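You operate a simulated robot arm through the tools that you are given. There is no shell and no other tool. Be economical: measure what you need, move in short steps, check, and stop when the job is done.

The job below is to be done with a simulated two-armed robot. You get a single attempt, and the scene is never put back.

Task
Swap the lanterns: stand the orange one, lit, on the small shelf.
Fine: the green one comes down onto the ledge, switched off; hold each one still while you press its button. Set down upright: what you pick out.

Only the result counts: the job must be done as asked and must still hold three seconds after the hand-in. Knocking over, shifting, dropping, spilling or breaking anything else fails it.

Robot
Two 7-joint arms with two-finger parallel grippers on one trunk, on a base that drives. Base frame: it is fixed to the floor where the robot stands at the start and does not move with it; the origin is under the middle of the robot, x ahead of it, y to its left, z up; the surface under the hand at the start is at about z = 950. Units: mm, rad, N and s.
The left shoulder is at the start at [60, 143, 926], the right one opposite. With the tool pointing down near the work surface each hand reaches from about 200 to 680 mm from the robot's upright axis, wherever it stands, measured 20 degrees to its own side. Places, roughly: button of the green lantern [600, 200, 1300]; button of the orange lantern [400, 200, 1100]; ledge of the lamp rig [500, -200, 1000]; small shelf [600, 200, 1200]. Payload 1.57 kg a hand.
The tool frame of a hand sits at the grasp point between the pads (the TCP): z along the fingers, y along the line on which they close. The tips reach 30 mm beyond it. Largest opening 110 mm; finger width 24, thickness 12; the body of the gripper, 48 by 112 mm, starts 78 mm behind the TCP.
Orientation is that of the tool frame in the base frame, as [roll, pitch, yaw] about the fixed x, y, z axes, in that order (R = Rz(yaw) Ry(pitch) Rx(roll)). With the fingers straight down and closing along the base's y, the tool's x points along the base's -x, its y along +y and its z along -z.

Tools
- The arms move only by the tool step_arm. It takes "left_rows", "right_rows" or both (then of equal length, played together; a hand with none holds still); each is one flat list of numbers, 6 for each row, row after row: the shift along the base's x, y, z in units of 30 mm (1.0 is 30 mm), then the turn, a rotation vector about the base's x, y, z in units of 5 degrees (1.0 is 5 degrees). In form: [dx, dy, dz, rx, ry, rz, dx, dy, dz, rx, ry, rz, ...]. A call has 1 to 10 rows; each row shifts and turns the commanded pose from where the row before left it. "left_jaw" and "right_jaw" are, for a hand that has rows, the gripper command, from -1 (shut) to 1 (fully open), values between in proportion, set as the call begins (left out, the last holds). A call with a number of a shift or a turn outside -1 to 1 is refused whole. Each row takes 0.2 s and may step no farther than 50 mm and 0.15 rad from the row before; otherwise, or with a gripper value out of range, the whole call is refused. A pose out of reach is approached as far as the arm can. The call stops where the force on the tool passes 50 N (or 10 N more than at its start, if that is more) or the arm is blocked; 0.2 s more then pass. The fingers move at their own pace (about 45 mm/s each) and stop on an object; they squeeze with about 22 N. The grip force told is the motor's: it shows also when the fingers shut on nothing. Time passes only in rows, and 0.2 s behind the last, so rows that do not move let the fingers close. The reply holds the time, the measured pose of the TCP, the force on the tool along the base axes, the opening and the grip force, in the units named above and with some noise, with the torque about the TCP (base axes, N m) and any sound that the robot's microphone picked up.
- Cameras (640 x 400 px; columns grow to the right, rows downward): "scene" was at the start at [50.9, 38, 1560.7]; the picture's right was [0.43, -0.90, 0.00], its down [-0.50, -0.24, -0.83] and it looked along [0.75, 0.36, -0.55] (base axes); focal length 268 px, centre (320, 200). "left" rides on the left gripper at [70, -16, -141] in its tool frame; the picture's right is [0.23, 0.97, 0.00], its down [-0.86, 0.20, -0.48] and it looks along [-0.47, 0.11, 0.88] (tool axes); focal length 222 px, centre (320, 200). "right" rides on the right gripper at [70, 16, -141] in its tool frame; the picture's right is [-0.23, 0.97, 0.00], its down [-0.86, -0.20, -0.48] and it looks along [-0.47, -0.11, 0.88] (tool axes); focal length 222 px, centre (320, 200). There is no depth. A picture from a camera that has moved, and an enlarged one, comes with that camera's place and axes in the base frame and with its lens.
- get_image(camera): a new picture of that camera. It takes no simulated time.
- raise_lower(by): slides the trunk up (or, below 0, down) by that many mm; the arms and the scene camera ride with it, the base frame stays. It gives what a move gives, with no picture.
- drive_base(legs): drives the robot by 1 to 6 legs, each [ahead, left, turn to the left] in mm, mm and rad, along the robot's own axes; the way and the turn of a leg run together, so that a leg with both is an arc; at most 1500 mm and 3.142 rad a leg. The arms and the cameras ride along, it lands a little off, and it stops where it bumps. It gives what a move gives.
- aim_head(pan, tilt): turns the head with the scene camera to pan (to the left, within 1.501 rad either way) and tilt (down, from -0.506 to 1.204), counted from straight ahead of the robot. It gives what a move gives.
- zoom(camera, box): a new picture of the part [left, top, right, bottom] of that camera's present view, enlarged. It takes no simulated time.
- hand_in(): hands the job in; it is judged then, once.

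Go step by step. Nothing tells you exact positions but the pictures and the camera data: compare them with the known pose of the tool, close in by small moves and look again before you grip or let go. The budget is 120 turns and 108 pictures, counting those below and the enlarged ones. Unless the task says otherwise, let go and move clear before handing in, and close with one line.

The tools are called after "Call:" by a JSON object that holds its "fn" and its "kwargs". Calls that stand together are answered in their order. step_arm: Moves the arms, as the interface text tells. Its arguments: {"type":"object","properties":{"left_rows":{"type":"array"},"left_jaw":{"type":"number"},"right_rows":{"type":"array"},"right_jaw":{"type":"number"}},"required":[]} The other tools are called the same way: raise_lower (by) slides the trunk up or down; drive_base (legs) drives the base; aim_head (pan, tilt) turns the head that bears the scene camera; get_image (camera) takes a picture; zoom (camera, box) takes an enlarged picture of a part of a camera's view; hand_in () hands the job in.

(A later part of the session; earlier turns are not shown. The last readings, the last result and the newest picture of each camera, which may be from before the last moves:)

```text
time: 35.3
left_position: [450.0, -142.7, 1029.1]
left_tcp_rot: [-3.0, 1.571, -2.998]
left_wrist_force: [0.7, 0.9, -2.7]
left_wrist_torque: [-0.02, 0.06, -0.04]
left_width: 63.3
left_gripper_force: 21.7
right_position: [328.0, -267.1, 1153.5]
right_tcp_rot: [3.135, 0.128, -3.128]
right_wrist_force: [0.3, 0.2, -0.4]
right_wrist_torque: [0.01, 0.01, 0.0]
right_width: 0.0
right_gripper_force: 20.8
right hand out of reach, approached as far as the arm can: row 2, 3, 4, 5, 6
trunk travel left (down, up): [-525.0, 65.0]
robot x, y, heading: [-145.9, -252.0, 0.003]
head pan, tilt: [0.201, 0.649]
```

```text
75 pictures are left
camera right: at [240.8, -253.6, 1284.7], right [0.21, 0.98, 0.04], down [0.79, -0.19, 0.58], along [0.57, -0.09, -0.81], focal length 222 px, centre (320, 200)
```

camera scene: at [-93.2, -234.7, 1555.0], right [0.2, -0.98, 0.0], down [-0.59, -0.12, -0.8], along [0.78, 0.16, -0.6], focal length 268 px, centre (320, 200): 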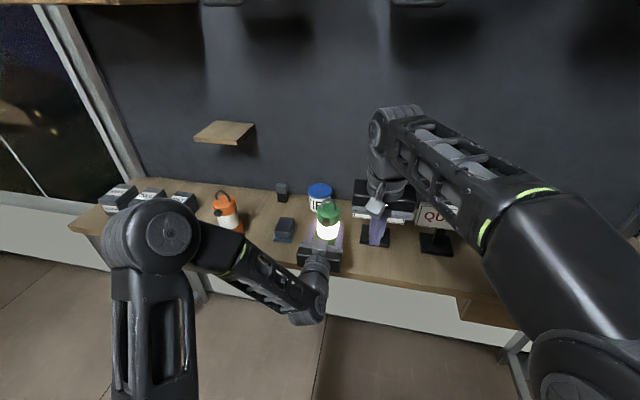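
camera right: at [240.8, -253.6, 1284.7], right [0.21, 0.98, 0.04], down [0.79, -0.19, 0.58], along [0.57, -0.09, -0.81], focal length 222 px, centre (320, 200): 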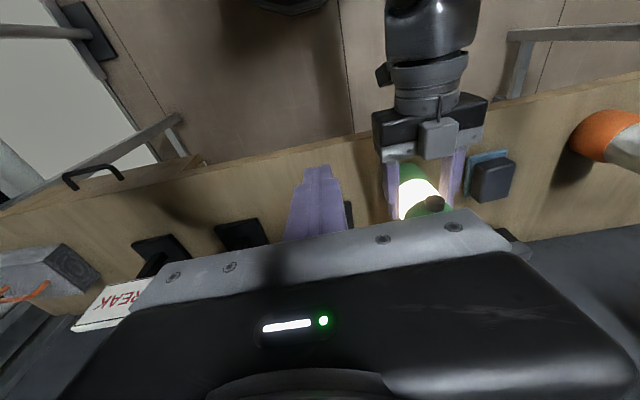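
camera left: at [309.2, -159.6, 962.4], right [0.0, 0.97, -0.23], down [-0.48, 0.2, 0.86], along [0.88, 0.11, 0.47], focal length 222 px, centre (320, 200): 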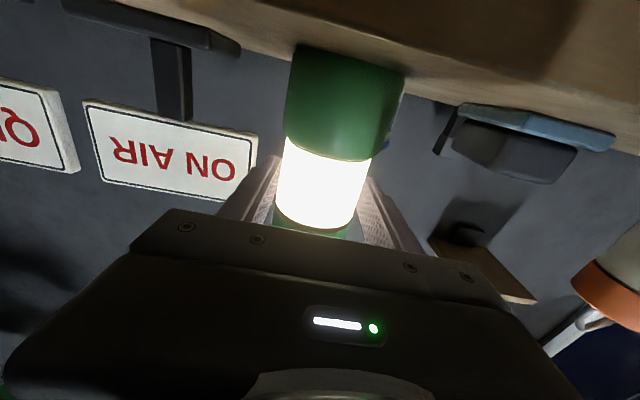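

Top-down isn't reachable that high, but the press height is lower. I'll lower the right hand off to the side, then come in laterally at z≈1092.

Call:
{"fn": "step_arm", "kwargs": {"right_rows": [0, 0, -1, 0, 0, 0, 0, 0, -1, 0, 0, 0, 0.7, 0, 0, 0, 0, 0, 0.7, 0, 0, 0, 0, 0, 0.7, 0, 0, 0, 0, 0]}}

Call:
{"fn": "zoom", "kwargs": {"camera": "scene", "box": [280, 180, 440, 290]}}

Call:
{"fn": "get_image", "kwargs": {"camera": "right"}}

```text
time: 36.5
left_position: [449.9, -142.7, 1029.3]
left_tcp_rot: [-3.027, 1.569, -3.027]
left_wrist_force: [-0.5, -1.2, -2.2]
left_wrist_torque: [0.0, 0.07, -0.01]
left_width: 63.1
left_gripper_force: 21.7
right_position: [391.5, -268.7, 1090.0]
right_tcp_rot: [3.135, 0.127, -3.128]
right_wrist_force: [0.2, -0.6, 0.2]
right_wrist_torque: [0.0, -0.01, 0.02]
right_width: 0.0
right_gripper_force: 21.0
trunk travel left (down, up): [-525.0, 65.0]
robot x, y, heading: [-152.9, -250.6, 0.003]
head pan, tilt: [0.201, 0.649]
```

```text
3.64 times, centred on (360, 235) of scene
camera zoom: at [-92.4, -234.6, 1554.9], right [0.2, -0.98, 0.0], down [-0.59, -0.12, -0.8], along [0.78, 0.16, -0.61], focal length 974 px, centre (174, 73)
```

zoom: 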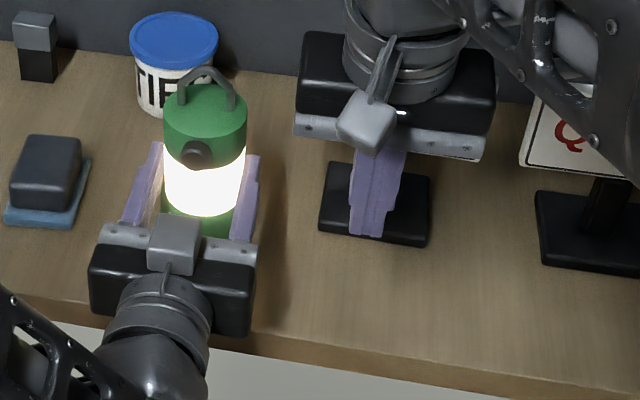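

```text
73 pictures are left
camera right: at [303.5, -254.7, 1221.3], right [0.21, 0.98, 0.04], down [0.79, -0.19, 0.58], along [0.57, -0.09, -0.81], focal length 222 px, centre (320, 200)
```

right: 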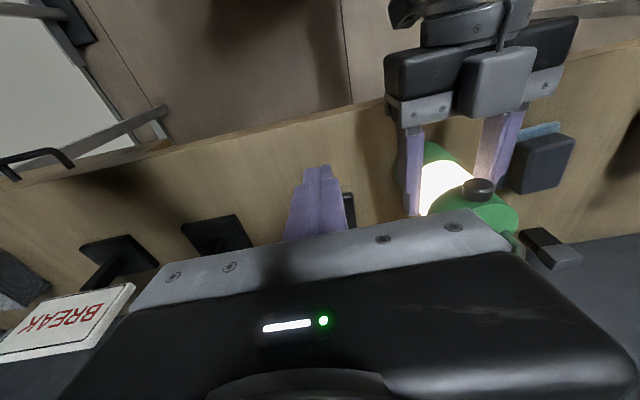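

The finger is at x≈391 and the button at about (425,-143,1075), so there's clearance. I'll slide in laterally to y=-143.

Call:
{"fn": "step_arm", "kwargs": {"right_rows": [0, 1, 0.07, 0, 0, 0, 0, 1, 0, 0, 0, 0, 0, 1, 0, 0, 0, 0, 0, 0.7, 0, 0, 0, 0, 0, 0.48, 0, 0, 0, 0]}}

Call:
{"fn": "zoom", "kwargs": {"camera": "scene", "box": [260, 160, 420, 270]}}

Call:
{"fn": "get_image", "kwargs": {"camera": "right"}}

```text
time: 37.7
left_position: [450.1, -143.7, 1030.0]
left_tcp_rot: [-0.356, 1.571, -0.355]
left_wrist_force: [0.1, -0.6, -2.7]
left_wrist_torque: [0.0, 0.02, 0.02]
left_width: 63.0
left_gripper_force: 21.8
right_position: [390.4, -157.4, 1094.7]
right_tcp_rot: [3.134, 0.127, -3.129]
right_wrist_force: [-0.6, 0.7, 1.1]
right_wrist_torque: [0.0, 0.0, -0.02]
right_width: 0.2
right_gripper_force: 21.3
right hand out of reach, approached as far as the arm can: row 5
trunk travel left (down, up): [-525.0, 65.0]
robot x, y, heading: [-147.0, -251.2, 0.005]
head pan, tilt: [0.201, 0.649]
```

```text
3.64 times, centred on (340, 215) of scene
camera zoom: at [-92.7, -235.4, 1555.0], right [0.2, -0.98, 0.0], down [-0.59, -0.12, -0.8], along [0.78, 0.16, -0.6], focal length 974 px, centre (247, 146)
```

zoom: 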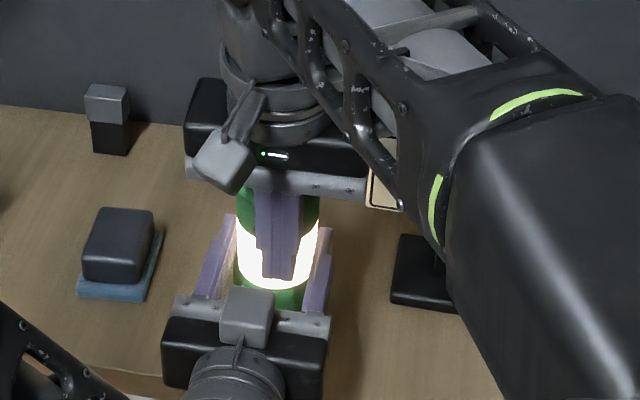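

```text
71 pictures are left
camera right: at [303.6, -144.1, 1225.1], right [0.21, 0.98, 0.04], down [0.79, -0.19, 0.58], along [0.58, -0.09, -0.81], focal length 222 px, centre (320, 200)
```

right: 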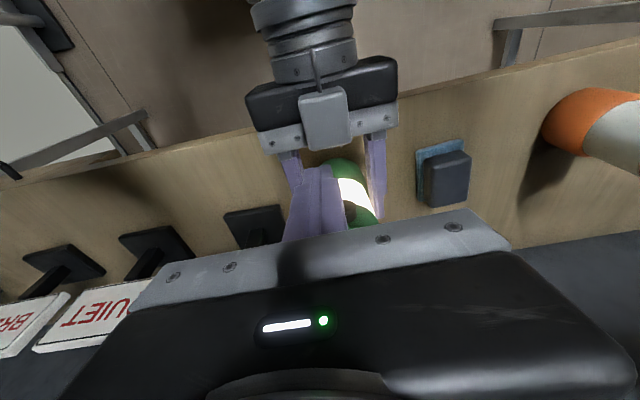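

The right arm is near its reach limit and the finger sits about 13 mm off the button. I'll lift the green lantern slightly and shift it back and right by (-24,-15), moving the right hand back with it, then set it down.

Call:
{"fn": "step_arm", "kwargs": {"left_rows": [0, 0, 0.25, 0, 0, 0, -0.4, -0.25, 0, 0, 0, 0, -0.4, -0.25, 0, 0, 0, 0, 0, 0, -0.27, 0, 0, 0, 0, 0, 0, 0, 0, 0], "right_rows": [0, 0, 0, 0, 0, 0, -0.4, 0, 0, 0, 0, 0, -0.4, 0, 0, 0, 0, 0, 0, 0, 0, 0, 0, 0, 0, 0, 0, 0, 0, 0]}}

Call:
{"fn": "get_image", "kwargs": {"camera": "right"}}

Call:
{"fn": "zoom", "kwargs": {"camera": "scene", "box": [260, 160, 420, 270]}}

```text
time: 38.9
left_position: [425.5, -158.1, 1029.1]
left_tcp_rot: [-1.968, 1.57, -1.966]
left_wrist_force: [0.5, -0.1, -1.8]
left_wrist_torque: [0.02, 0.03, 0.02]
left_width: 63.1
left_gripper_force: 21.8
right_position: [365.2, -156.8, 1093.9]
right_tcp_rot: [3.134, 0.125, -3.125]
right_wrist_force: [-0.1, 0.5, -0.4]
right_wrist_torque: [-0.03, -0.03, 0.02]
right_width: 0.0
right_gripper_force: 20.8
trunk travel left (down, up): [-525.0, 65.0]
robot x, y, heading: [-150.4, -251.7, 0.003]
head pan, tilt: [0.201, 0.649]
```

```text
70 pictures are left
camera right: at [278.5, -142.7, 1224.5], right [0.21, 0.98, 0.04], down [0.79, -0.19, 0.58], along [0.57, -0.09, -0.81], focal length 222 px, centre (320, 200)
```

right: 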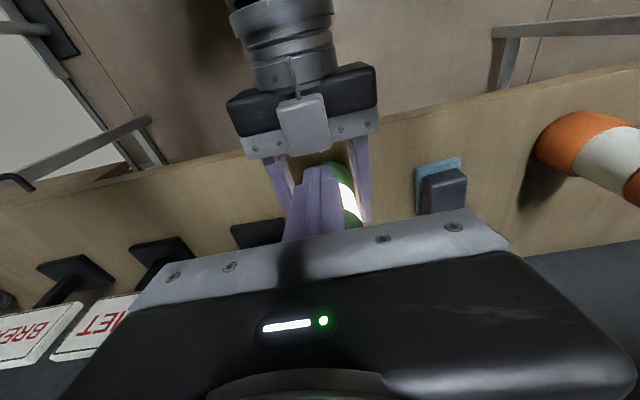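

```text
3.64 times, centred on (340, 215) of scene
camera zoom: at [-93.3, -234.8, 1555.0], right [0.2, -0.98, 0.0], down [-0.59, -0.12, -0.8], along [0.78, 0.16, -0.6], focal length 974 px, centre (247, 146)
```

zoom: 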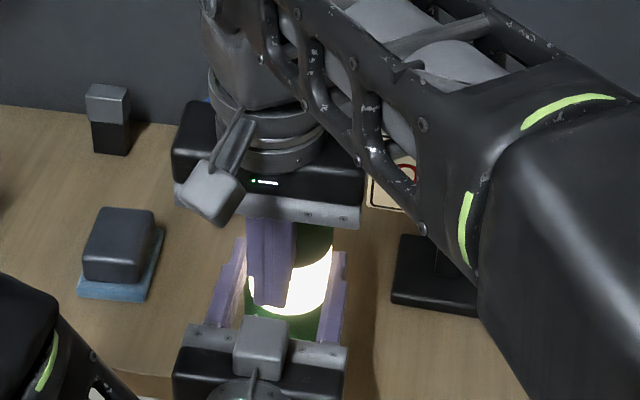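

Aligned. Now I'll press +x with the right hand in small steps, watching force and sound.

Call:
{"fn": "step_arm", "kwargs": {"right_rows": [0.2, 0, 0, 0, 0, 0, 0.17, 0, 0, 0, 0, 0]}}

Call:
{"fn": "step_arm", "kwargs": {"right_rows": [0.1, 0, 0, 0, 0, 0, 0, 0, 0, 0, 0, 0]}}

Call:
{"fn": "step_arm", "kwargs": {"right_rows": [0.1, 0, 0, 0, 0, 0, 0, 0, 0, 0, 0, 0]}}

```text
time: 39.5
left_position: [425.2, -157.4, 1029.5]
left_tcp_rot: [0.158, 1.571, 0.16]
left_wrist_force: [-0.1, 1.3, -2.3]
left_wrist_torque: [0.01, 0.03, 0.02]
left_width: 63.3
left_gripper_force: 21.7
right_position: [377.1, -155.5, 1095.2]
right_tcp_rot: [3.135, 0.124, -3.124]
right_wrist_force: [0.4, 0.0, 0.2]
right_wrist_torque: [-0.02, -0.02, -0.01]
right_width: 0.0
right_gripper_force: 20.9
trunk travel left (down, up): [-525.0, 65.0]
robot x, y, heading: [-147.4, -251.1, 0.006]
head pan, tilt: [0.201, 0.649]
```

```text
time: 40.1
left_position: [426.3, -157.5, 1028.6]
left_tcp_rot: [0.169, 1.57, 0.169]
left_wrist_force: [0.3, -0.5, -2.2]
left_wrist_torque: [-0.01, 0.03, -0.02]
left_width: 62.8
left_gripper_force: 21.7
right_position: [380.5, -157.0, 1093.7]
right_tcp_rot: [3.134, 0.127, -3.127]
right_wrist_force: [-0.1, 0.1, 0.2]
right_wrist_torque: [0.0, -0.01, -0.03]
right_width: 0.3
right_gripper_force: 21.6
trunk travel left (down, up): [-525.0, 65.0]
robot x, y, heading: [-150.5, -250.6, 0.003]
head pan, tilt: [0.201, 0.649]
```

```text
time: 40.7
left_position: [426.5, -157.9, 1028.9]
left_tcp_rot: [0.094, 1.57, 0.095]
left_wrist_force: [0.2, 0.4, -2.9]
left_wrist_torque: [0.02, 0.03, 0.0]
left_width: 63.4
left_gripper_force: 22.2
right_position: [381.9, -156.0, 1093.8]
right_tcp_rot: [3.132, 0.125, -3.126]
right_wrist_force: [0.4, -0.6, 0.5]
right_wrist_torque: [0.0, 0.01, 0.05]
right_width: 0.0
right_gripper_force: 20.9
trunk travel left (down, up): [-525.0, 65.0]
robot x, y, heading: [-147.4, -250.5, 0.001]
head pan, tilt: [0.201, 0.649]
```

Call:
{"fn": "step_arm", "kwargs": {"right_rows": [0.08, 0, 0, 0, 0, 0, 0, 0, 0, 0, 0, 0]}}

Call:
{"fn": "step_arm", "kwargs": {"right_rows": [0.08, 0, 0, 0, 0, 0, 0, 0, 0, 0, 0, 0]}}

Call:
{"fn": "step_arm", "kwargs": {"right_rows": [0.08, 0, 0, 0, 0, 0, 0, 0, 0, 0, 0, 0]}}

Call:
{"fn": "zoom", "kwargs": {"camera": "scene", "box": [260, 160, 420, 270]}}

```text
time: 41.3
left_position: [426.2, -157.5, 1029.6]
left_tcp_rot: [-3.006, 1.57, -3.005]
left_wrist_force: [2.0, -0.2, -3.2]
left_wrist_torque: [0.01, 0.06, 0.0]
left_width: 63.3
left_gripper_force: 22.1
right_position: [385.3, -157.6, 1095.5]
right_tcp_rot: [3.135, 0.125, -3.128]
right_wrist_force: [-0.8, 0.7, -0.3]
right_wrist_torque: [0.02, 0.0, 0.03]
right_width: 0.0
right_gripper_force: 21.4
trunk travel left (down, up): [-525.0, 65.0]
robot x, y, heading: [-149.2, -251.7, 0.004]
head pan, tilt: [0.201, 0.649]
```

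```text
time: 41.9
left_position: [426.2, -157.3, 1029.1]
left_tcp_rot: [-3.045, 1.57, -3.045]
left_wrist_force: [2.3, -0.8, -3.1]
left_wrist_torque: [-0.03, 0.15, -0.04]
left_width: 63.5
left_gripper_force: 21.9
right_position: [388.3, -156.0, 1093.4]
right_tcp_rot: [3.135, 0.126, -3.129]
right_wrist_force: [-2.4, 0.8, 0.2]
right_wrist_torque: [0.02, 0.05, 0.0]
right_width: 0.0
right_gripper_force: 20.8
trunk travel left (down, up): [-525.0, 65.0]
robot x, y, heading: [-147.6, -254.5, 0.002]
head pan, tilt: [0.201, 0.649]
```

```text
time: 42.5
left_position: [426.1, -158.1, 1029.8]
left_tcp_rot: [0.211, 1.57, 0.214]
left_wrist_force: [4.1, 0.5, -2.3]
left_wrist_torque: [-0.04, 0.22, -0.04]
left_width: 63.0
left_gripper_force: 22.4
right_position: [390.3, -157.2, 1094.7]
right_tcp_rot: [3.136, 0.123, -3.126]
right_wrist_force: [-4.4, -1.3, 0.4]
right_wrist_torque: [0.03, 0.09, 0.01]
right_width: 0.1
right_gripper_force: 21.3
trunk travel left (down, up): [-525.0, 65.0]
robot x, y, heading: [-150.5, -251.0, 0.007]
head pan, tilt: [0.201, 0.649]
heard: click
```

```text
3.64 times, centred on (340, 215) of scene
camera zoom: at [-93.1, -234.8, 1555.0], right [0.2, -0.98, 0.0], down [-0.59, -0.12, -0.8], along [0.78, 0.16, -0.6], focal length 974 px, centre (247, 146)
```

zoom: 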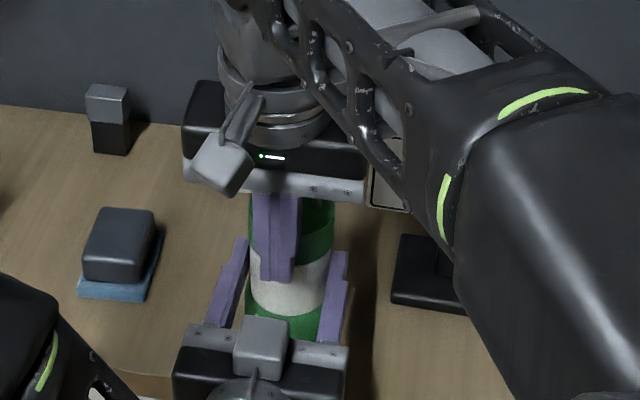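

Click, and the green one is off. I'll back the right hand off and slide it away.

Call:
{"fn": "step_arm", "kwargs": {"right_rows": [-0.5, 0, 0, 0, 0, 0, -0.1, -0.5, 0, 0, 0, 0, 0, -1, 0, 0, 0, 0, 0, -1, 0, 0, 0, 0, 0, -1, 0, 0, 0, 0, 0, -1, 0, 0, 0, 0, 0, -1, 0, 0, 0, 0]}}

Call:
{"fn": "step_arm", "kwargs": {"left_rows": [0, 0, -0.07, 0, 0, 0, 0, 0, 0, 0, 0, 0]}}

Call:
{"fn": "get_image", "kwargs": {"camera": "scene"}}

Call:
{"fn": "get_image", "kwargs": {"camera": "left"}}

Call:
{"fn": "get_image", "kwargs": {"camera": "right"}}

```text
time: 44.1
left_position: [426.3, -157.0, 1028.6]
left_tcp_rot: [2.403, 1.571, 2.405]
left_wrist_force: [-0.6, 0.2, -1.9]
left_wrist_torque: [0.0, 0.04, -0.01]
left_width: 63.2
left_gripper_force: 22.1
right_position: [370.6, -323.8, 1095.1]
right_tcp_rot: [3.135, 0.126, -3.126]
right_wrist_force: [-0.1, 0.1, -0.5]
right_wrist_torque: [-0.01, -0.03, 0.01]
right_width: 0.0
right_gripper_force: 21.2
trunk travel left (down, up): [-525.0, 65.0]
robot x, y, heading: [-149.1, -251.3, -0.001]
head pan, tilt: [0.201, 0.649]
```

```text
time: 44.7
left_position: [424.9, -158.9, 1027.7]
left_tcp_rot: [-0.184, 1.569, -0.185]
left_wrist_force: [-0.3, -0.5, 1.9]
left_wrist_torque: [-0.04, 0.16, 0.03]
left_width: 63.1
left_gripper_force: 21.8
right_position: [370.0, -321.6, 1095.3]
right_tcp_rot: [3.134, 0.125, -3.127]
right_wrist_force: [0.7, 0.1, 0.5]
right_wrist_torque: [0.01, 0.01, 0.01]
right_width: 0.0
right_gripper_force: 21.4
trunk travel left (down, up): [-525.0, 65.0]
robot x, y, heading: [-149.1, -252.2, 0.001]
head pan, tilt: [0.201, 0.649]
```

```text
67 pictures are left
camera scene: at [-93.5, -234.9, 1555.1], right [0.2, -0.98, 0.0], down [-0.59, -0.12, -0.8], along [0.78, 0.16, -0.6], focal length 268 px, centre (320, 200)
```

scene: 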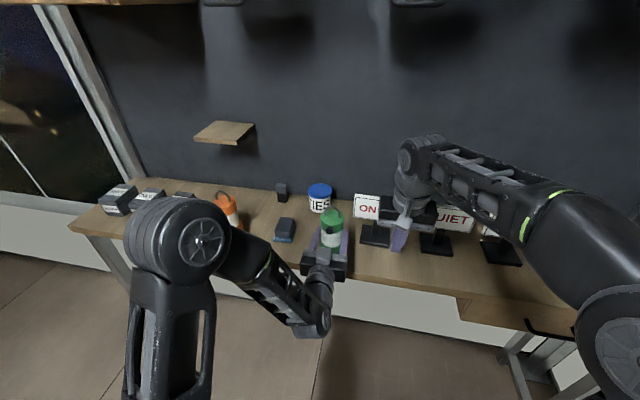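

```text
66 pictures are left
camera left: at [284.3, -174.3, 957.9], right [0.0, 0.97, -0.23], down [-0.48, 0.2, 0.85], along [0.88, 0.11, 0.47], focal length 222 px, centre (320, 200)
```

left: 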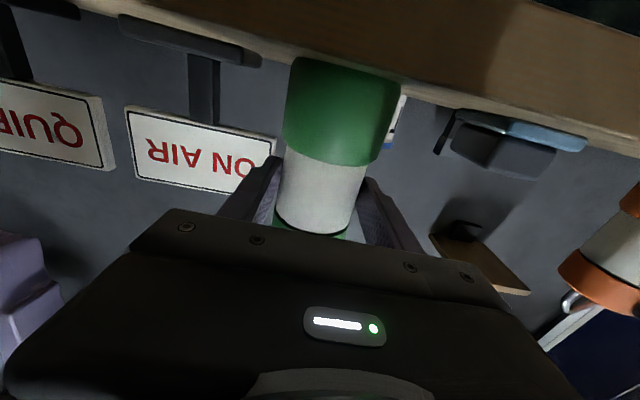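

```text
65 pictures are left
camera right: at [284.3, -308.7, 1225.0], right [0.21, 0.98, 0.04], down [0.79, -0.19, 0.58], along [0.57, -0.09, -0.81], focal length 222 px, centre (320, 200)
```

right: 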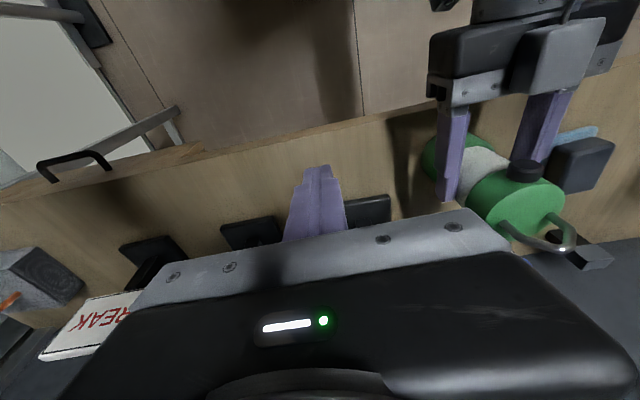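

The green one touches the bench. I'll nudge it 25 mm further from the edge (lift, shift, lower) before releasing.

Call:
{"fn": "step_arm", "kwargs": {"left_rows": [0, 0, 0.2, 0, 0, 0, 0.42, 0, 0, 0, 0, 0, 0.42, 0, 0, 0, 0, 0, 0, 0, -0.14, 0, 0, 0, 0, 0, 0, 0, 0, 0]}}

Call:
{"fn": "step_arm", "kwargs": {"left_rows": [0, 0, -0.05, 0, 0, 0, 0, 0, 0, 0, 0, 0]}}

```text
time: 45.9
left_position: [451.1, -157.0, 1028.6]
left_tcp_rot: [2.9, 1.571, 2.9]
left_wrist_force: [-0.5, 0.5, -1.9]
left_wrist_torque: [0.01, 0.05, 0.0]
left_width: 62.9
left_gripper_force: 22.0
right_position: [371.9, -321.8, 1094.3]
right_tcp_rot: [3.133, 0.125, -3.125]
right_wrist_force: [-0.1, 0.3, 0.6]
right_wrist_torque: [-0.01, 0.0, -0.02]
right_width: 0.1
right_gripper_force: 21.4
trunk travel left (down, up): [-525.0, 65.0]
robot x, y, heading: [-145.2, -252.1, 0.005]
head pan, tilt: [0.201, 0.649]
```

```text
time: 46.5
left_position: [451.2, -157.3, 1028.5]
left_tcp_rot: [-0.212, 1.571, -0.21]
left_wrist_force: [0.7, 1.2, -0.6]
left_wrist_torque: [0.04, 0.06, -0.04]
left_width: 63.3
left_gripper_force: 22.0
right_position: [371.2, -321.9, 1095.8]
right_tcp_rot: [3.135, 0.125, -3.126]
right_wrist_force: [-0.2, 0.3, 1.0]
right_wrist_torque: [-0.02, 0.05, 0.0]
right_width: 0.0
right_gripper_force: 21.4
trunk travel left (down, up): [-525.0, 65.0]
robot x, y, heading: [-148.7, -251.3, 0.006]
head pan, tilt: [0.201, 0.649]
```

It's just in contact. Now I'll open and back straight out.

Call:
{"fn": "step_arm", "kwargs": {"left_rows": [0, 0, 0, 0, 0, 0, 0, 0, 0, 0, 0, 0, 0, 0, 0, 0, 0, 0, 0, 0, 0, 0, 0, 0], "left_jaw": 0.9}}

Call:
{"fn": "step_arm", "kwargs": {"left_rows": [-0.4, 0, 0, 0, 0, 0, -0.8, 0, 0, 0, 0, 0, -1, 0, 0, 0, 0, 0, -1, 0, 0, 0, 0, 0, -1, 0, 0, 0, 0, 0, 0, 0, 1, 0, 0, 0, 0, 0, 1, 0, 0, 0, 0, 0, 1, 0, 0, 0, 0, 0, 1, 0, 0, 0]}}

Call:
{"fn": "get_image", "kwargs": {"camera": "scene"}}

Call:
{"fn": "get_image", "kwargs": {"camera": "right"}}

```text
time: 47.5
left_position: [450.4, -156.8, 1027.0]
left_tcp_rot: [-3.074, 1.571, -3.073]
left_wrist_force: [0.2, 0.6, 0.3]
left_wrist_torque: [0.02, 0.02, 0.0]
left_width: 104.4
left_gripper_force: 0.0
right_position: [371.8, -322.3, 1094.7]
right_tcp_rot: [3.135, 0.126, -3.128]
right_wrist_force: [-0.4, -0.5, -0.1]
right_wrist_torque: [0.02, 0.0, -0.01]
right_width: 0.2
right_gripper_force: 21.3
trunk travel left (down, up): [-525.0, 65.0]
robot x, y, heading: [-151.2, -252.7, 0.006]
head pan, tilt: [0.201, 0.649]
```

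```text
time: 49.5
left_position: [368.4, -182.9, 1135.3]
left_tcp_rot: [1.994, 1.569, 1.995]
left_wrist_force: [-0.6, 0.0, -0.2]
left_wrist_torque: [-0.02, 0.0, 0.02]
left_width: 104.5
left_gripper_force: 0.0
left hand out of reach, approached as far as the arm can: row 4, 5, 6
right_position: [370.2, -323.1, 1095.2]
right_tcp_rot: [3.133, 0.127, -3.125]
right_wrist_force: [-0.9, 0.2, -0.1]
right_wrist_torque: [0.02, 0.01, 0.0]
right_width: 0.0
right_gripper_force: 21.3
trunk travel left (down, up): [-525.0, 65.0]
robot x, y, heading: [-148.5, -252.5, 0.002]
head pan, tilt: [0.201, 0.649]
```

```text
64 pictures are left
camera scene: at [-93.8, -234.5, 1555.0], right [0.2, -0.98, 0.0], down [-0.59, -0.12, -0.8], along [0.78, 0.16, -0.6], focal length 268 px, centre (320, 200)
```

scene: 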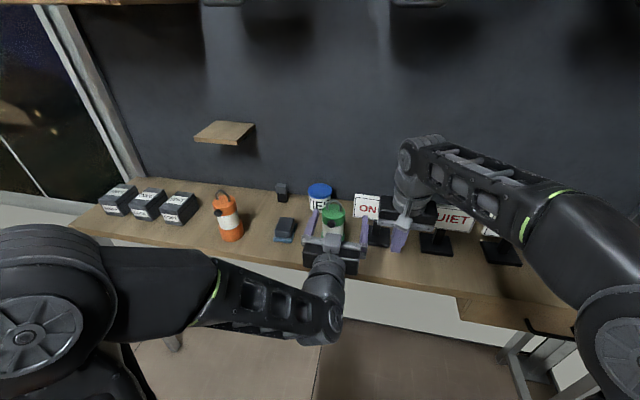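

```text
63 pictures are left
camera right: at [284.0, -308.4, 1225.1], right [0.21, 0.98, 0.04], down [0.79, -0.19, 0.58], along [0.57, -0.09, -0.81], focal length 222 px, centre (320, 200)
```

right: 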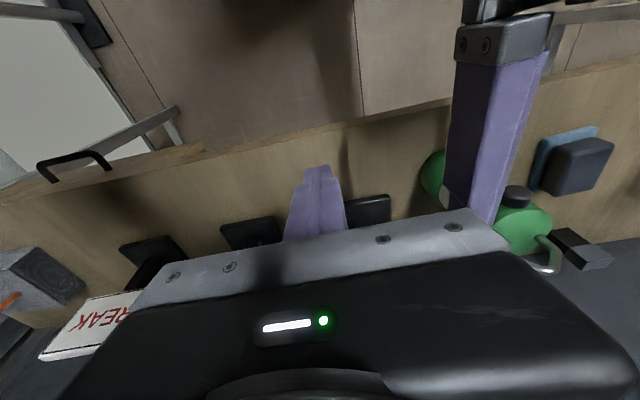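

Green stands alone and off. I'll back the base away, drive left toward the orange lantern, and look again.

Call:
{"fn": "drive_base", "kwargs": {"legs": [[-150, 0, 0], [0, 375, 0]]}}

Call:
{"fn": "aim_head", "kwargs": {"pan": 0.0, "tilt": 0.5}}

Call:
{"fn": "get_image", "kwargs": {"camera": "scene"}}

```text
time: 52.9
left_position: [217.3, 188.9, 1134.9]
left_tcp_rot: [1.168, 1.571, 1.168]
left_wrist_force: [0.0, 0.3, -0.2]
left_wrist_torque: [0.02, -0.01, -0.03]
left_width: 104.8
left_gripper_force: 0.1
right_position: [219.0, 49.7, 1095.2]
right_tcp_rot: [3.134, 0.126, -3.128]
right_wrist_force: [0.0, 0.5, 0.5]
right_wrist_torque: [-0.01, -0.02, -0.01]
right_width: 0.0
right_gripper_force: 21.2
trunk travel left (down, up): [-525.0, 65.0]
robot x, y, heading: [-300.2, 124.0, -0.001]
head pan, tilt: [0.201, 0.649]
```

```text
time: 53.6
left_position: [217.4, 188.0, 1135.0]
left_tcp_rot: [-3.125, 1.571, -3.125]
left_wrist_force: [0.8, 0.3, 1.0]
left_wrist_torque: [-0.02, -0.01, 0.01]
left_width: 104.2
left_gripper_force: 0.1
right_position: [219.7, 49.5, 1094.8]
right_tcp_rot: [3.133, 0.127, -3.129]
right_wrist_force: [-0.3, -0.2, 0.1]
right_wrist_torque: [-0.01, 0.01, 0.0]
right_width: 0.1
right_gripper_force: 21.3
trunk travel left (down, up): [-525.0, 65.0]
robot x, y, heading: [-297.7, 118.5, -0.004]
head pan, tilt: [0.0, 0.499]
```

```text
62 pictures are left
camera scene: at [-238.8, 120.2, 1568.3], right [0.0, -1.0, 0.0], down [-0.48, 0.0, -0.88], along [0.88, 0.0, -0.48], focal length 268 px, centre (320, 200)
```

scene: 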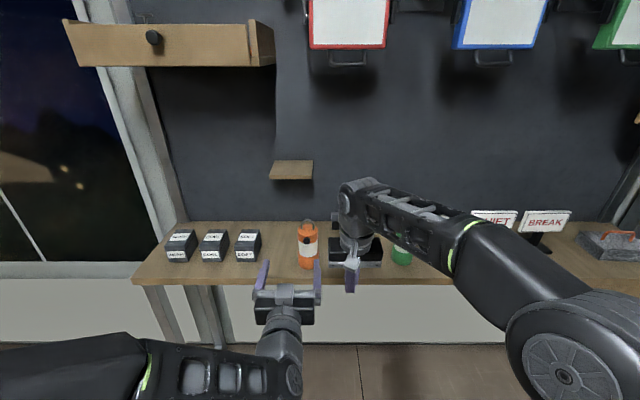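

Orange is at about (443,156). I'll extend and lower the left hand in front of the bench at grip height, and move the right hand a bit aside.

Call:
{"fn": "step_arm", "kwargs": {"left_rows": [1, -0.4, 0, 0, 0, 0, 1, -0.4, 0, 0, 0, 0, 0, -0.3, -0.9, 0, 0, 0, 0, 0, -0.9, 0, 0, 0, 0, 0, -0.9, 0, 0, 0, 0, 0, -0.85, 0, 0, 0], "right_rows": [0, -1, 0, 0, 0, 0, 0, -1, 0, 0, 0, 0, 0, 0, 0, 0, 0, 0, 0, 0, 0, 0, 0, 0, 0, 0, 0, 0, 0, 0, 0, 0, 0, 0, 0, 0], "left_jaw": 1}}

Call:
{"fn": "get_image", "kwargs": {"camera": "left"}}

Call:
{"fn": "zoom", "kwargs": {"camera": "scene", "box": [230, 200, 390, 310]}}

```text
time: 55.0
left_position: [277.5, 152.9, 1028.8]
left_tcp_rot: [1.846, 1.568, 1.844]
left_wrist_force: [-0.5, -0.5, -0.7]
left_wrist_torque: [0.0, 0.0, 0.0]
left_width: 110.0
left_gripper_force: 0.1
right_position: [220.6, -9.8, 1095.4]
right_tcp_rot: [3.133, 0.127, -3.129]
right_wrist_force: [0.4, 0.2, -0.4]
right_wrist_torque: [0.01, 0.0, 0.04]
right_width: 0.0
right_gripper_force: 20.9
trunk travel left (down, up): [-525.0, 65.0]
robot x, y, heading: [-302.5, 117.2, -0.009]
head pan, tilt: [0.0, 0.499]
```

```text
61 pictures are left
camera left: at [136.2, 137.1, 958.9], right [0.0, 0.97, -0.23], down [-0.48, 0.2, 0.86], along [0.88, 0.11, 0.47], focal length 222 px, centre (320, 200)
```

left: 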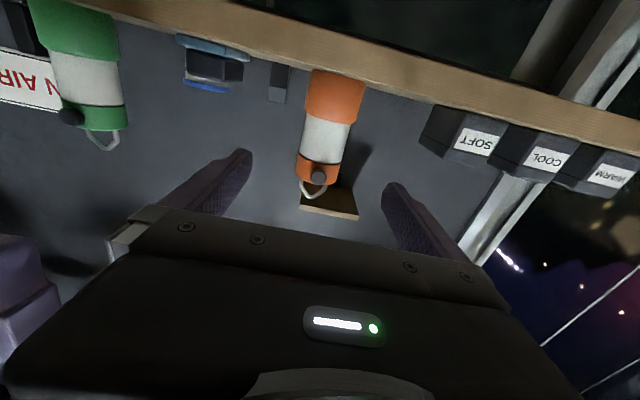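

```text
3.64 times, centred on (310, 255) of scene
camera zoom: at [-238.4, 119.9, 1568.4], right [0.0, -1.0, 0.0], down [-0.48, 0.0, -0.88], along [0.88, 0.0, -0.48], focal length 974 px, centre (356, 0)
```

zoom: 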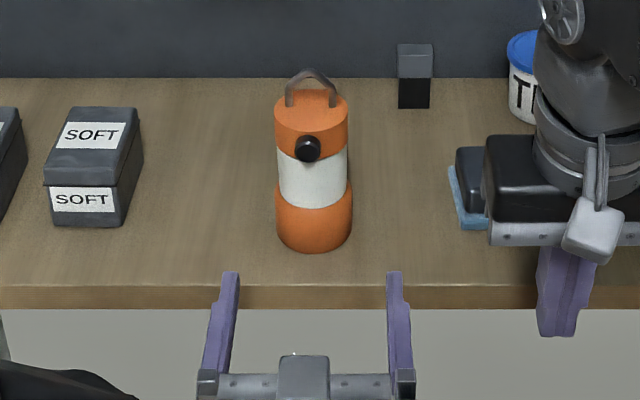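

Call:
{"fn": "zoom", "kwargs": {"camera": "left", "box": [270, 55, 400, 215]}}

```text
2.50 times, centred on (335, 135) of left
camera zoom: at [136.2, 137.1, 958.9], right [0.0, 0.97, -0.23], down [-0.48, 0.2, 0.86], along [0.88, 0.11, 0.47], focal length 555 px, centre (282, 362)
```

zoom: 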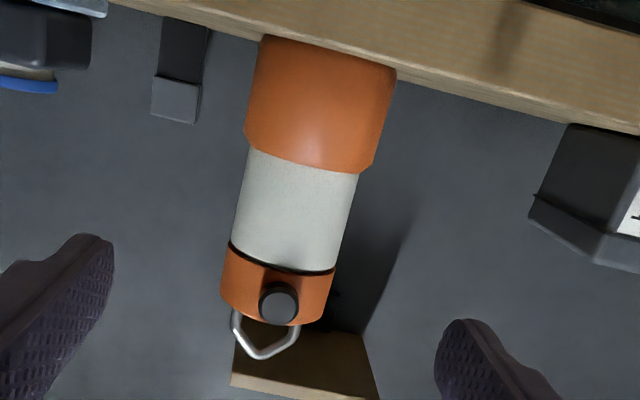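

Orange's axis is at about (447,160). I'll trim y, drive forward 120 mm, and look before the last bit.

Call:
{"fn": "step_arm", "kwargs": {"left_rows": [0, 0.23, 0, 0, 0, 0]}}

Call:
{"fn": "drive_base", "kwargs": {"legs": [[110, 0, 0]]}}

Call:
{"fn": "get_image", "kwargs": {"camera": "left"}}

Call:
{"fn": "get_image", "kwargs": {"camera": "scene"}}

```text
time: 55.4
left_position: [279.0, 160.2, 1028.4]
left_tcp_rot: [-1.402, 1.569, -1.404]
left_wrist_force: [-0.4, 0.4, 0.0]
left_wrist_torque: [-0.02, -0.01, 0.0]
left_width: 109.9
left_gripper_force: 0.0
right_position: [221.6, -9.7, 1094.7]
right_tcp_rot: [3.133, 0.124, -3.128]
right_wrist_force: [1.5, -0.4, -0.5]
right_wrist_torque: [0.02, 0.01, 0.0]
right_width: 0.0
right_gripper_force: 22.2
trunk travel left (down, up): [-525.0, 65.0]
robot x, y, heading: [-299.7, 116.4, 0.003]
head pan, tilt: [0.0, 0.499]
```

```text
time: 56.6
left_position: [391.7, 160.2, 1027.4]
left_tcp_rot: [-3.139, 1.57, -3.137]
left_wrist_force: [0.8, 0.0, 0.7]
left_wrist_torque: [0.0, -0.01, -0.02]
left_width: 110.1
left_gripper_force: 0.1
right_position: [335.4, -10.6, 1094.2]
right_tcp_rot: [3.135, 0.123, -3.128]
right_wrist_force: [0.1, 0.5, -0.4]
right_wrist_torque: [-0.01, 0.03, 0.01]
right_width: 0.0
right_gripper_force: 21.3
trunk travel left (down, up): [-525.0, 65.0]
robot x, y, heading: [-184.6, 122.3, -0.005]
head pan, tilt: [0.0, 0.499]
```

```text
58 pictures are left
camera left: at [250.1, 144.4, 958.1], right [0.0, 0.97, -0.23], down [-0.48, 0.2, 0.86], along [0.88, 0.11, 0.46], focal length 222 px, centre (320, 200)
```

left: 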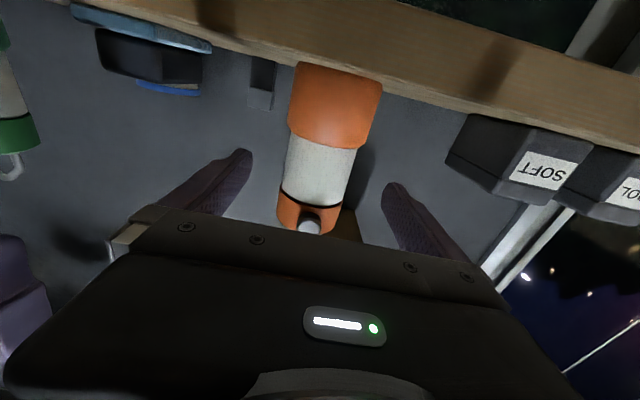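

```text
57 pictures are left
camera scene: at [-123.8, 120.1, 1568.3], right [0.0, -1.0, 0.0], down [-0.48, 0.0, -0.88], along [0.88, 0.0, -0.48], focal length 268 px, centre (320, 200)
```

scene: 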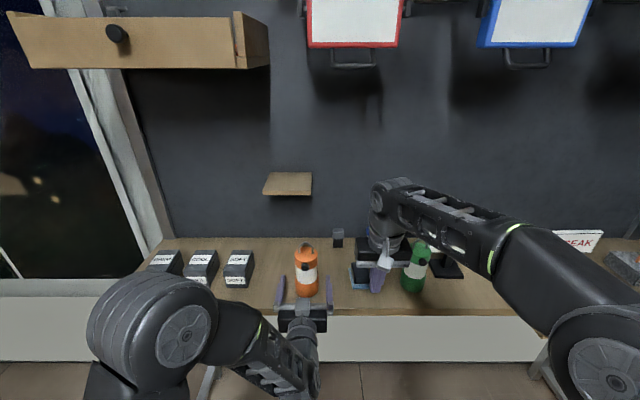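

I'll advance the last 55 mm onto the orange glass, then close.

Call:
{"fn": "step_arm", "kwargs": {"left_rows": [0.62, 0.06, 0.03, 0, 0, 0, 0.62, 0, 0, 0, 0, 0, 0.6, 0, 0, 0, 0, 0, 0, 0, 0, 0, 0, 0]}}

Call:
{"fn": "get_image", "kwargs": {"camera": "left"}}

Call:
{"fn": "zoom", "kwargs": {"camera": "scene", "box": [240, 220, 400, 330]}}

```text
time: 57.6
left_position: [445.6, 163.4, 1029.9]
left_tcp_rot: [-2.973, 1.569, -2.976]
left_wrist_force: [-0.7, 0.4, -0.9]
left_wrist_torque: [0.02, -0.03, 0.01]
left_width: 109.9
left_gripper_force: 0.1
right_position: [334.7, -10.1, 1095.8]
right_tcp_rot: [3.134, 0.124, -3.128]
right_wrist_force: [-0.5, 0.4, 0.4]
right_wrist_torque: [0.01, -0.04, -0.02]
right_width: 0.1
right_gripper_force: 21.2
trunk travel left (down, up): [-525.0, 65.0]
robot x, y, heading: [-184.4, 119.7, -0.0]
head pan, tilt: [0.0, 0.499]
```

```text
56 pictures are left
camera left: at [303.8, 146.6, 959.7], right [0.0, 0.97, -0.23], down [-0.48, 0.2, 0.86], along [0.88, 0.11, 0.47], focal length 222 px, centre (320, 200)
```

left: 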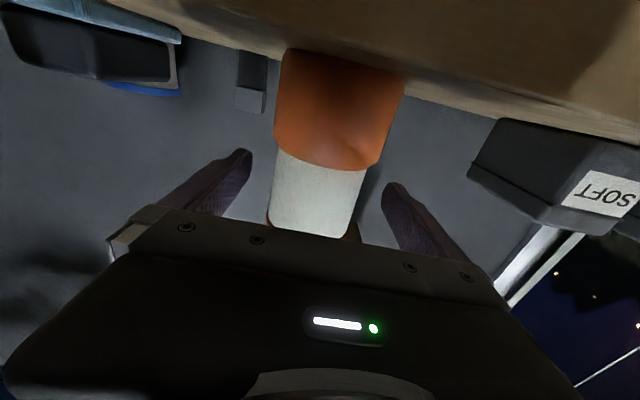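

```text
3.64 times, centred on (320, 275) of scene
camera zoom: at [-126.1, 120.1, 1568.4], right [0.0, -1.0, 0.0], down [-0.48, 0.0, -0.88], along [0.88, 0.0, -0.48], focal length 974 px, centre (320, -73)
```

zoom: 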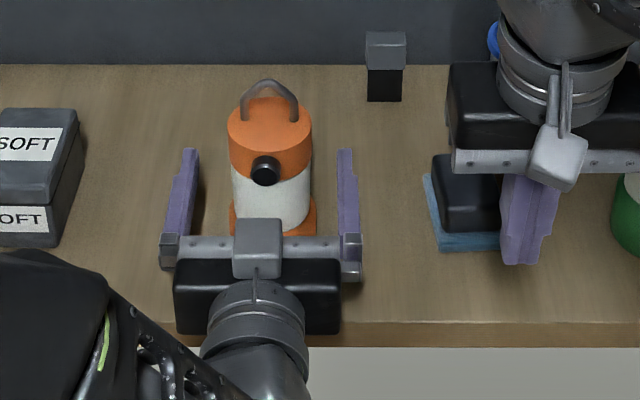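

Nearly centred. I'll trim y by −3 mm and close.

Call:
{"fn": "step_arm", "kwargs": {"left_rows": [0, -0.1, 0, 0, 0, 0]}}

Call:
{"fn": "step_arm", "kwargs": {"left_rows": [0, 0, 0, 0, 0, 0, 0, 0, 0, 0, 0, 0, 0, 0, 0, 0, 0, 0, 0, 0, 0, 0, 0, 0, 0, 0, 0, 0, 0, 0, 0, 0, 0, 0, 0, 0], "left_jaw": -1}}

Call:
{"fn": "get_image", "kwargs": {"camera": "left"}}

Call:
{"fn": "get_image", "kwargs": {"camera": "right"}}

```text
time: 58.0
left_position: [446.6, 158.7, 1029.8]
left_tcp_rot: [0.844, 1.571, 0.845]
left_wrist_force: [0.7, 0.7, -1.2]
left_wrist_torque: [0.04, -0.02, -0.04]
left_width: 110.1
left_gripper_force: 0.1
right_position: [334.1, -10.1, 1095.7]
right_tcp_rot: [3.135, 0.126, -3.128]
right_wrist_force: [0.1, -0.1, -0.3]
right_wrist_torque: [0.0, 0.01, 0.0]
right_width: 0.0
right_gripper_force: 21.6
trunk travel left (down, up): [-525.0, 65.0]
robot x, y, heading: [-189.3, 123.5, -0.001]
head pan, tilt: [0.0, 0.499]
```

```text
time: 59.4
left_position: [445.3, 159.7, 1029.6]
left_tcp_rot: [0.174, 1.571, 0.172]
left_wrist_force: [-0.4, -0.8, 0.4]
left_wrist_torque: [-0.06, -0.05, 0.01]
left_width: 63.0
left_gripper_force: 22.1
right_position: [333.4, -10.7, 1095.6]
right_tcp_rot: [3.135, 0.125, -3.128]
right_wrist_force: [-0.4, -0.1, -0.4]
right_wrist_torque: [-0.03, 0.0, 0.0]
right_width: 0.1
right_gripper_force: 20.8
trunk travel left (down, up): [-525.0, 65.0]
robot x, y, heading: [-185.0, 122.0, -0.001]
head pan, tilt: [0.0, 0.499]
```

```text
54 pictures are left
camera left: at [303.8, 143.3, 960.0], right [0.0, 0.97, -0.23], down [-0.48, 0.2, 0.86], along [0.88, 0.11, 0.47], focal length 222 px, centre (320, 200)
```

left: 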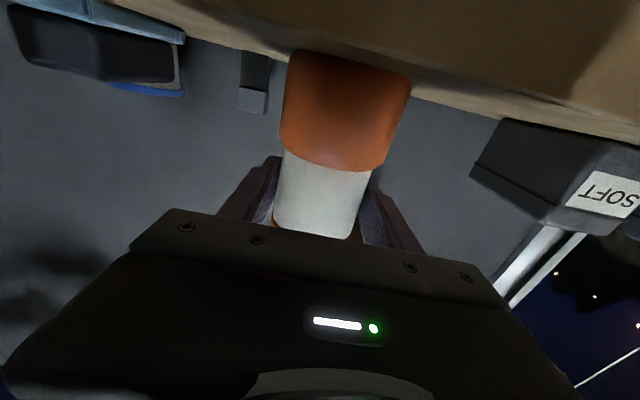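

```text
53 pictures are left
camera right: at [247.0, 3.8, 1225.3], right [0.21, 0.98, 0.04], down [0.79, -0.19, 0.58], along [0.57, -0.09, -0.81], focal length 222 px, centre (320, 200)
```

right: 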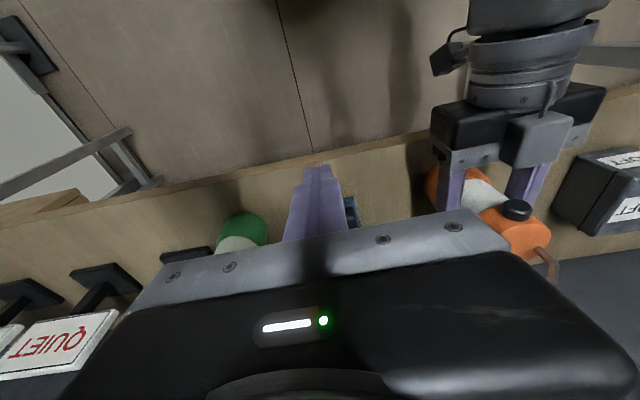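

Gripped. To stay within the right arm's reach, I'll lift orange ~7 mm and bring it to about (394,120), closer to the robot.

Call:
{"fn": "step_arm", "kwargs": {"left_rows": [0, 0, 0.25, 0, 0, 0, -0.57, -0.43, 0, 0, 0, 0, -0.57, -0.43, 0, 0, 0, 0, -0.57, -0.43, 0, 0, 0, 0, 0, 0, 0, 0, 0, 0]}}

Call:
{"fn": "get_image", "kwargs": {"camera": "right"}}

```text
time: 60.6
left_position: [395.6, 120.0, 1036.1]
left_tcp_rot: [3.055, 1.57, 3.057]
left_wrist_force: [-0.1, 0.6, -2.6]
left_wrist_torque: [-0.03, 0.03, 0.0]
left_width: 62.9
left_gripper_force: 21.7
right_position: [335.1, -9.2, 1095.1]
right_tcp_rot: [3.135, 0.127, -3.128]
right_wrist_force: [-0.1, -1.0, -1.2]
right_wrist_torque: [0.02, 0.01, -0.02]
right_width: 0.0
right_gripper_force: 21.2
trunk travel left (down, up): [-525.0, 65.0]
robot x, y, heading: [-187.0, 120.3, -0.001]
head pan, tilt: [0.0, 0.499]
```

```text
52 pictures are left
camera right: at [247.3, 4.1, 1225.2], right [0.21, 0.98, 0.04], down [0.79, -0.19, 0.58], along [0.57, -0.09, -0.81], focal length 222 px, centre (320, 200)
```

right: 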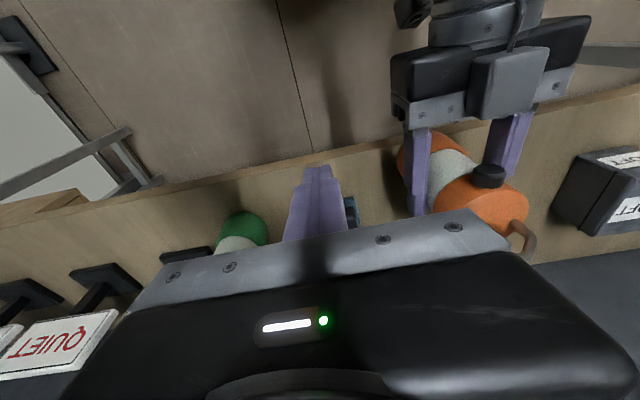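

The geometry matches the earlier press. I'll slide the right finger laterally in front of the orange button.

Call:
{"fn": "step_arm", "kwargs": {"right_rows": [-0.07, 0.9, 0.2, 0, 0, 0, 0, 0.9, 0, 0, 0, 0, 0, 0.9, 0, 0, 0, 0, 0, 0.9, 0, 0, 0, 0, 0, 0.75, 0, 0, 0, 0, 0, 0, 0, 0, 0, 0]}}

Call:
{"fn": "get_image", "kwargs": {"camera": "right"}}

Call:
{"fn": "zoom", "kwargs": {"camera": "scene", "box": [240, 220, 400, 330]}}

```text
time: 62.0
left_position: [395.0, 120.0, 1036.4]
left_tcp_rot: [2.857, 1.57, 2.854]
left_wrist_force: [0.5, 0.2, -2.3]
left_wrist_torque: [0.02, -0.01, -0.03]
left_width: 63.1
left_gripper_force: 21.8
right_position: [331.4, 120.9, 1100.7]
right_tcp_rot: [3.135, 0.126, -3.127]
right_wrist_force: [0.1, -1.1, -0.7]
right_wrist_torque: [0.0, 0.0, 0.0]
right_width: 0.1
right_gripper_force: 21.3
trunk travel left (down, up): [-525.0, 65.0]
robot x, y, heading: [-189.2, 123.2, -0.002]
head pan, tilt: [0.0, 0.499]
```

```text
51 pictures are left
camera right: at [243.8, 134.7, 1231.2], right [0.21, 0.98, 0.04], down [0.79, -0.19, 0.58], along [0.57, -0.09, -0.81], focal length 222 px, centre (320, 200)
```

right: 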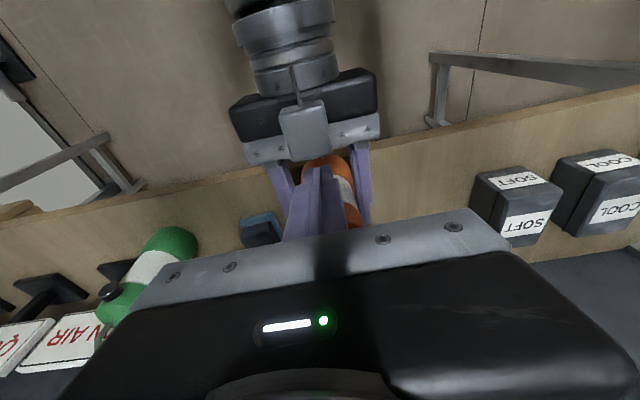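

```text
3.64 times, centred on (320, 275) of scene
camera zoom: at [-125.6, 119.8, 1568.4], right [0.0, -1.0, 0.0], down [-0.48, 0.0, -0.88], along [0.88, 0.0, -0.48], focal length 974 px, centre (320, -73)
```

zoom: 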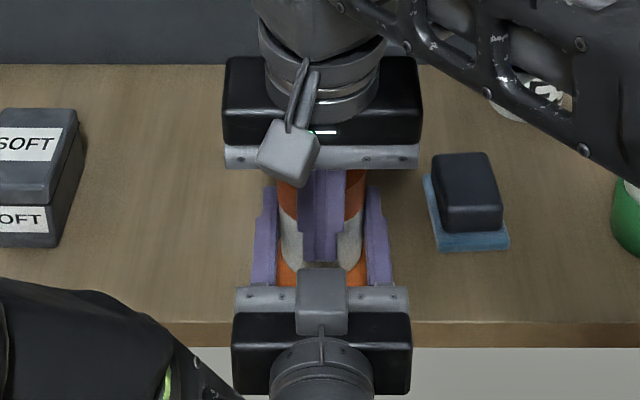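

Aligned. I'll press +x in small steps until the click.

Call:
{"fn": "step_arm", "kwargs": {"right_rows": [0.25, 0, 0, 0, 0, 0, 0.25, 0, 0, 0, 0, 0]}}

Call:
{"fn": "step_arm", "kwargs": {"right_rows": [0.12, 0, 0, 0, 0, 0, 0, 0, 0, 0, 0, 0]}}

Call:
{"fn": "step_arm", "kwargs": {"right_rows": [0.1, 0, 0, 0, 0, 0, 0, 0, 0, 0, 0, 0]}}

```text
time: 62.6
left_position: [395.0, 121.2, 1036.6]
left_tcp_rot: [-2.553, 1.57, -2.552]
left_wrist_force: [5.1, -0.1, -2.4]
left_wrist_torque: [0.07, 0.2, 0.01]
left_width: 63.0
left_gripper_force: 22.0
right_position: [346.0, 121.1, 1101.5]
right_tcp_rot: [3.135, 0.124, -3.127]
right_wrist_force: [-5.1, -0.7, -0.9]
right_wrist_torque: [-0.04, 0.12, -0.03]
right_width: 0.1
right_gripper_force: 20.9
trunk travel left (down, up): [-525.0, 65.0]
robot x, y, heading: [-186.1, 121.4, 0.0]
head pan, tilt: [0.0, 0.499]
heard: click
```

```text
time: 63.2
left_position: [395.6, 121.1, 1036.1]
left_tcp_rot: [-0.121, 1.57, -0.122]
left_wrist_force: [10.8, 0.7, -3.7]
left_wrist_torque: [-0.16, 0.37, 0.02]
left_width: 63.0
left_gripper_force: 21.7
right_position: [349.0, 120.6, 1100.2]
right_tcp_rot: [3.136, 0.124, -3.128]
right_wrist_force: [-11.6, 0.2, 0.6]
right_wrist_torque: [0.15, 0.26, 0.01]
right_width: 0.0
right_gripper_force: 21.8
trunk travel left (down, up): [-525.0, 65.0]
robot x, y, heading: [-188.3, 120.2, 0.004]
head pan, tilt: [0.0, 0.499]
```

```text
time: 63.8
left_position: [394.7, 119.1, 1035.8]
left_tcp_rot: [2.801, 1.57, 2.802]
left_wrist_force: [12.0, -3.6, -5.1]
left_wrist_torque: [0.26, 0.41, 0.11]
left_width: 62.9
left_gripper_force: 22.3
right_position: [352.9, 121.9, 1101.0]
right_tcp_rot: [3.132, 0.125, -3.127]
right_wrist_force: [-11.9, 3.7, 2.8]
right_wrist_torque: [-0.01, 0.33, 0.05]
right_width: 0.1
right_gripper_force: 21.1
trunk travel left (down, up): [-525.0, 65.0]
robot x, y, heading: [-189.1, 116.4, -0.002]
head pan, tilt: [0.0, 0.499]
```

It clicked early, and I pushed a bit further than needed. I'll back off the right hand, move it away, then check light and tilt.

Call:
{"fn": "step_arm", "kwargs": {"right_rows": [-0.7, 0, 0, 0, 0, 0, 0, -0.5, 0, 0, 0, 0, 0, -1, 0, 0, 0, 0, 0, -1, 0, 0, 0, 0, 0, -1, 0, 0, 0, 0, 0, -1, 0, 0, 0, 0, -1, -1, 0, 0, 0, 0, -1, -1, 0, 0, 0, 0]}}

Call:
{"fn": "get_image", "kwargs": {"camera": "left"}}

Call:
{"fn": "zoom", "kwargs": {"camera": "scene", "box": [240, 220, 400, 330]}}

Call:
{"fn": "get_image", "kwargs": {"camera": "right"}}

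```text
time: 65.6
left_position: [395.5, 120.3, 1037.5]
left_tcp_rot: [-1.121, 1.569, -1.118]
left_wrist_force: [0.8, -0.3, -2.6]
left_wrist_torque: [0.02, -0.01, 0.0]
left_width: 63.0
left_gripper_force: 22.2
right_position: [270.2, -74.6, 1101.5]
right_tcp_rot: [3.135, 0.126, -3.128]
right_wrist_force: [0.0, -0.6, -1.2]
right_wrist_torque: [0.01, 0.0, 0.0]
right_width: 0.1
right_gripper_force: 21.2
trunk travel left (down, up): [-525.0, 65.0]
robot x, y, heading: [-187.7, 121.9, -0.001]
head pan, tilt: [0.0, 0.499]
```

```text
49 pictures are left
camera left: at [253.3, 103.5, 967.1], right [0.0, 0.97, -0.23], down [-0.48, 0.2, 0.86], along [0.88, 0.11, 0.47], focal length 222 px, centre (320, 200)
```

left: 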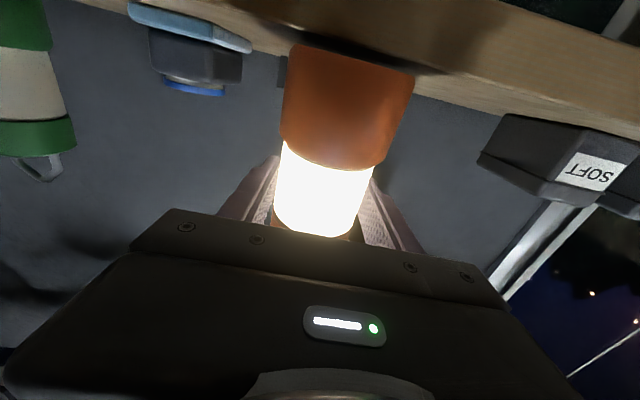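

```text
3.64 times, centred on (320, 275) of scene
camera zoom: at [-126.2, 119.5, 1568.4], right [0.0, -1.0, 0.0], down [-0.48, 0.0, -0.88], along [0.88, 0.0, -0.48], focal length 974 px, centre (320, -73)
```

zoom: 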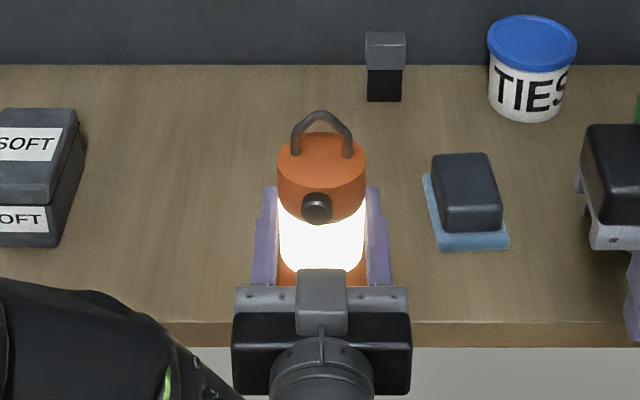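

```text
47 pictures are left
camera right: at [182.7, -60.7, 1232.2], right [0.21, 0.98, 0.04], down [0.79, -0.19, 0.58], along [0.57, -0.09, -0.81], focal length 222 px, centre (320, 200)
```

right: 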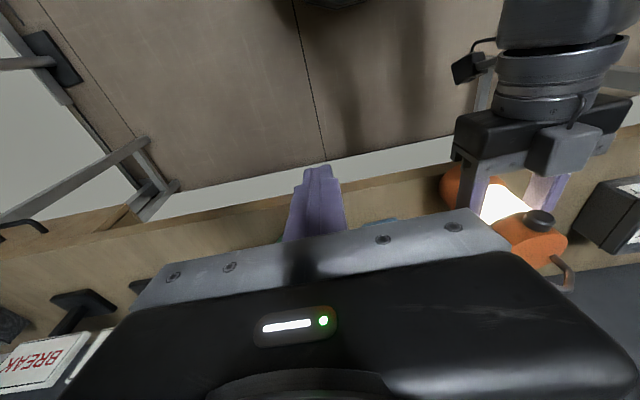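

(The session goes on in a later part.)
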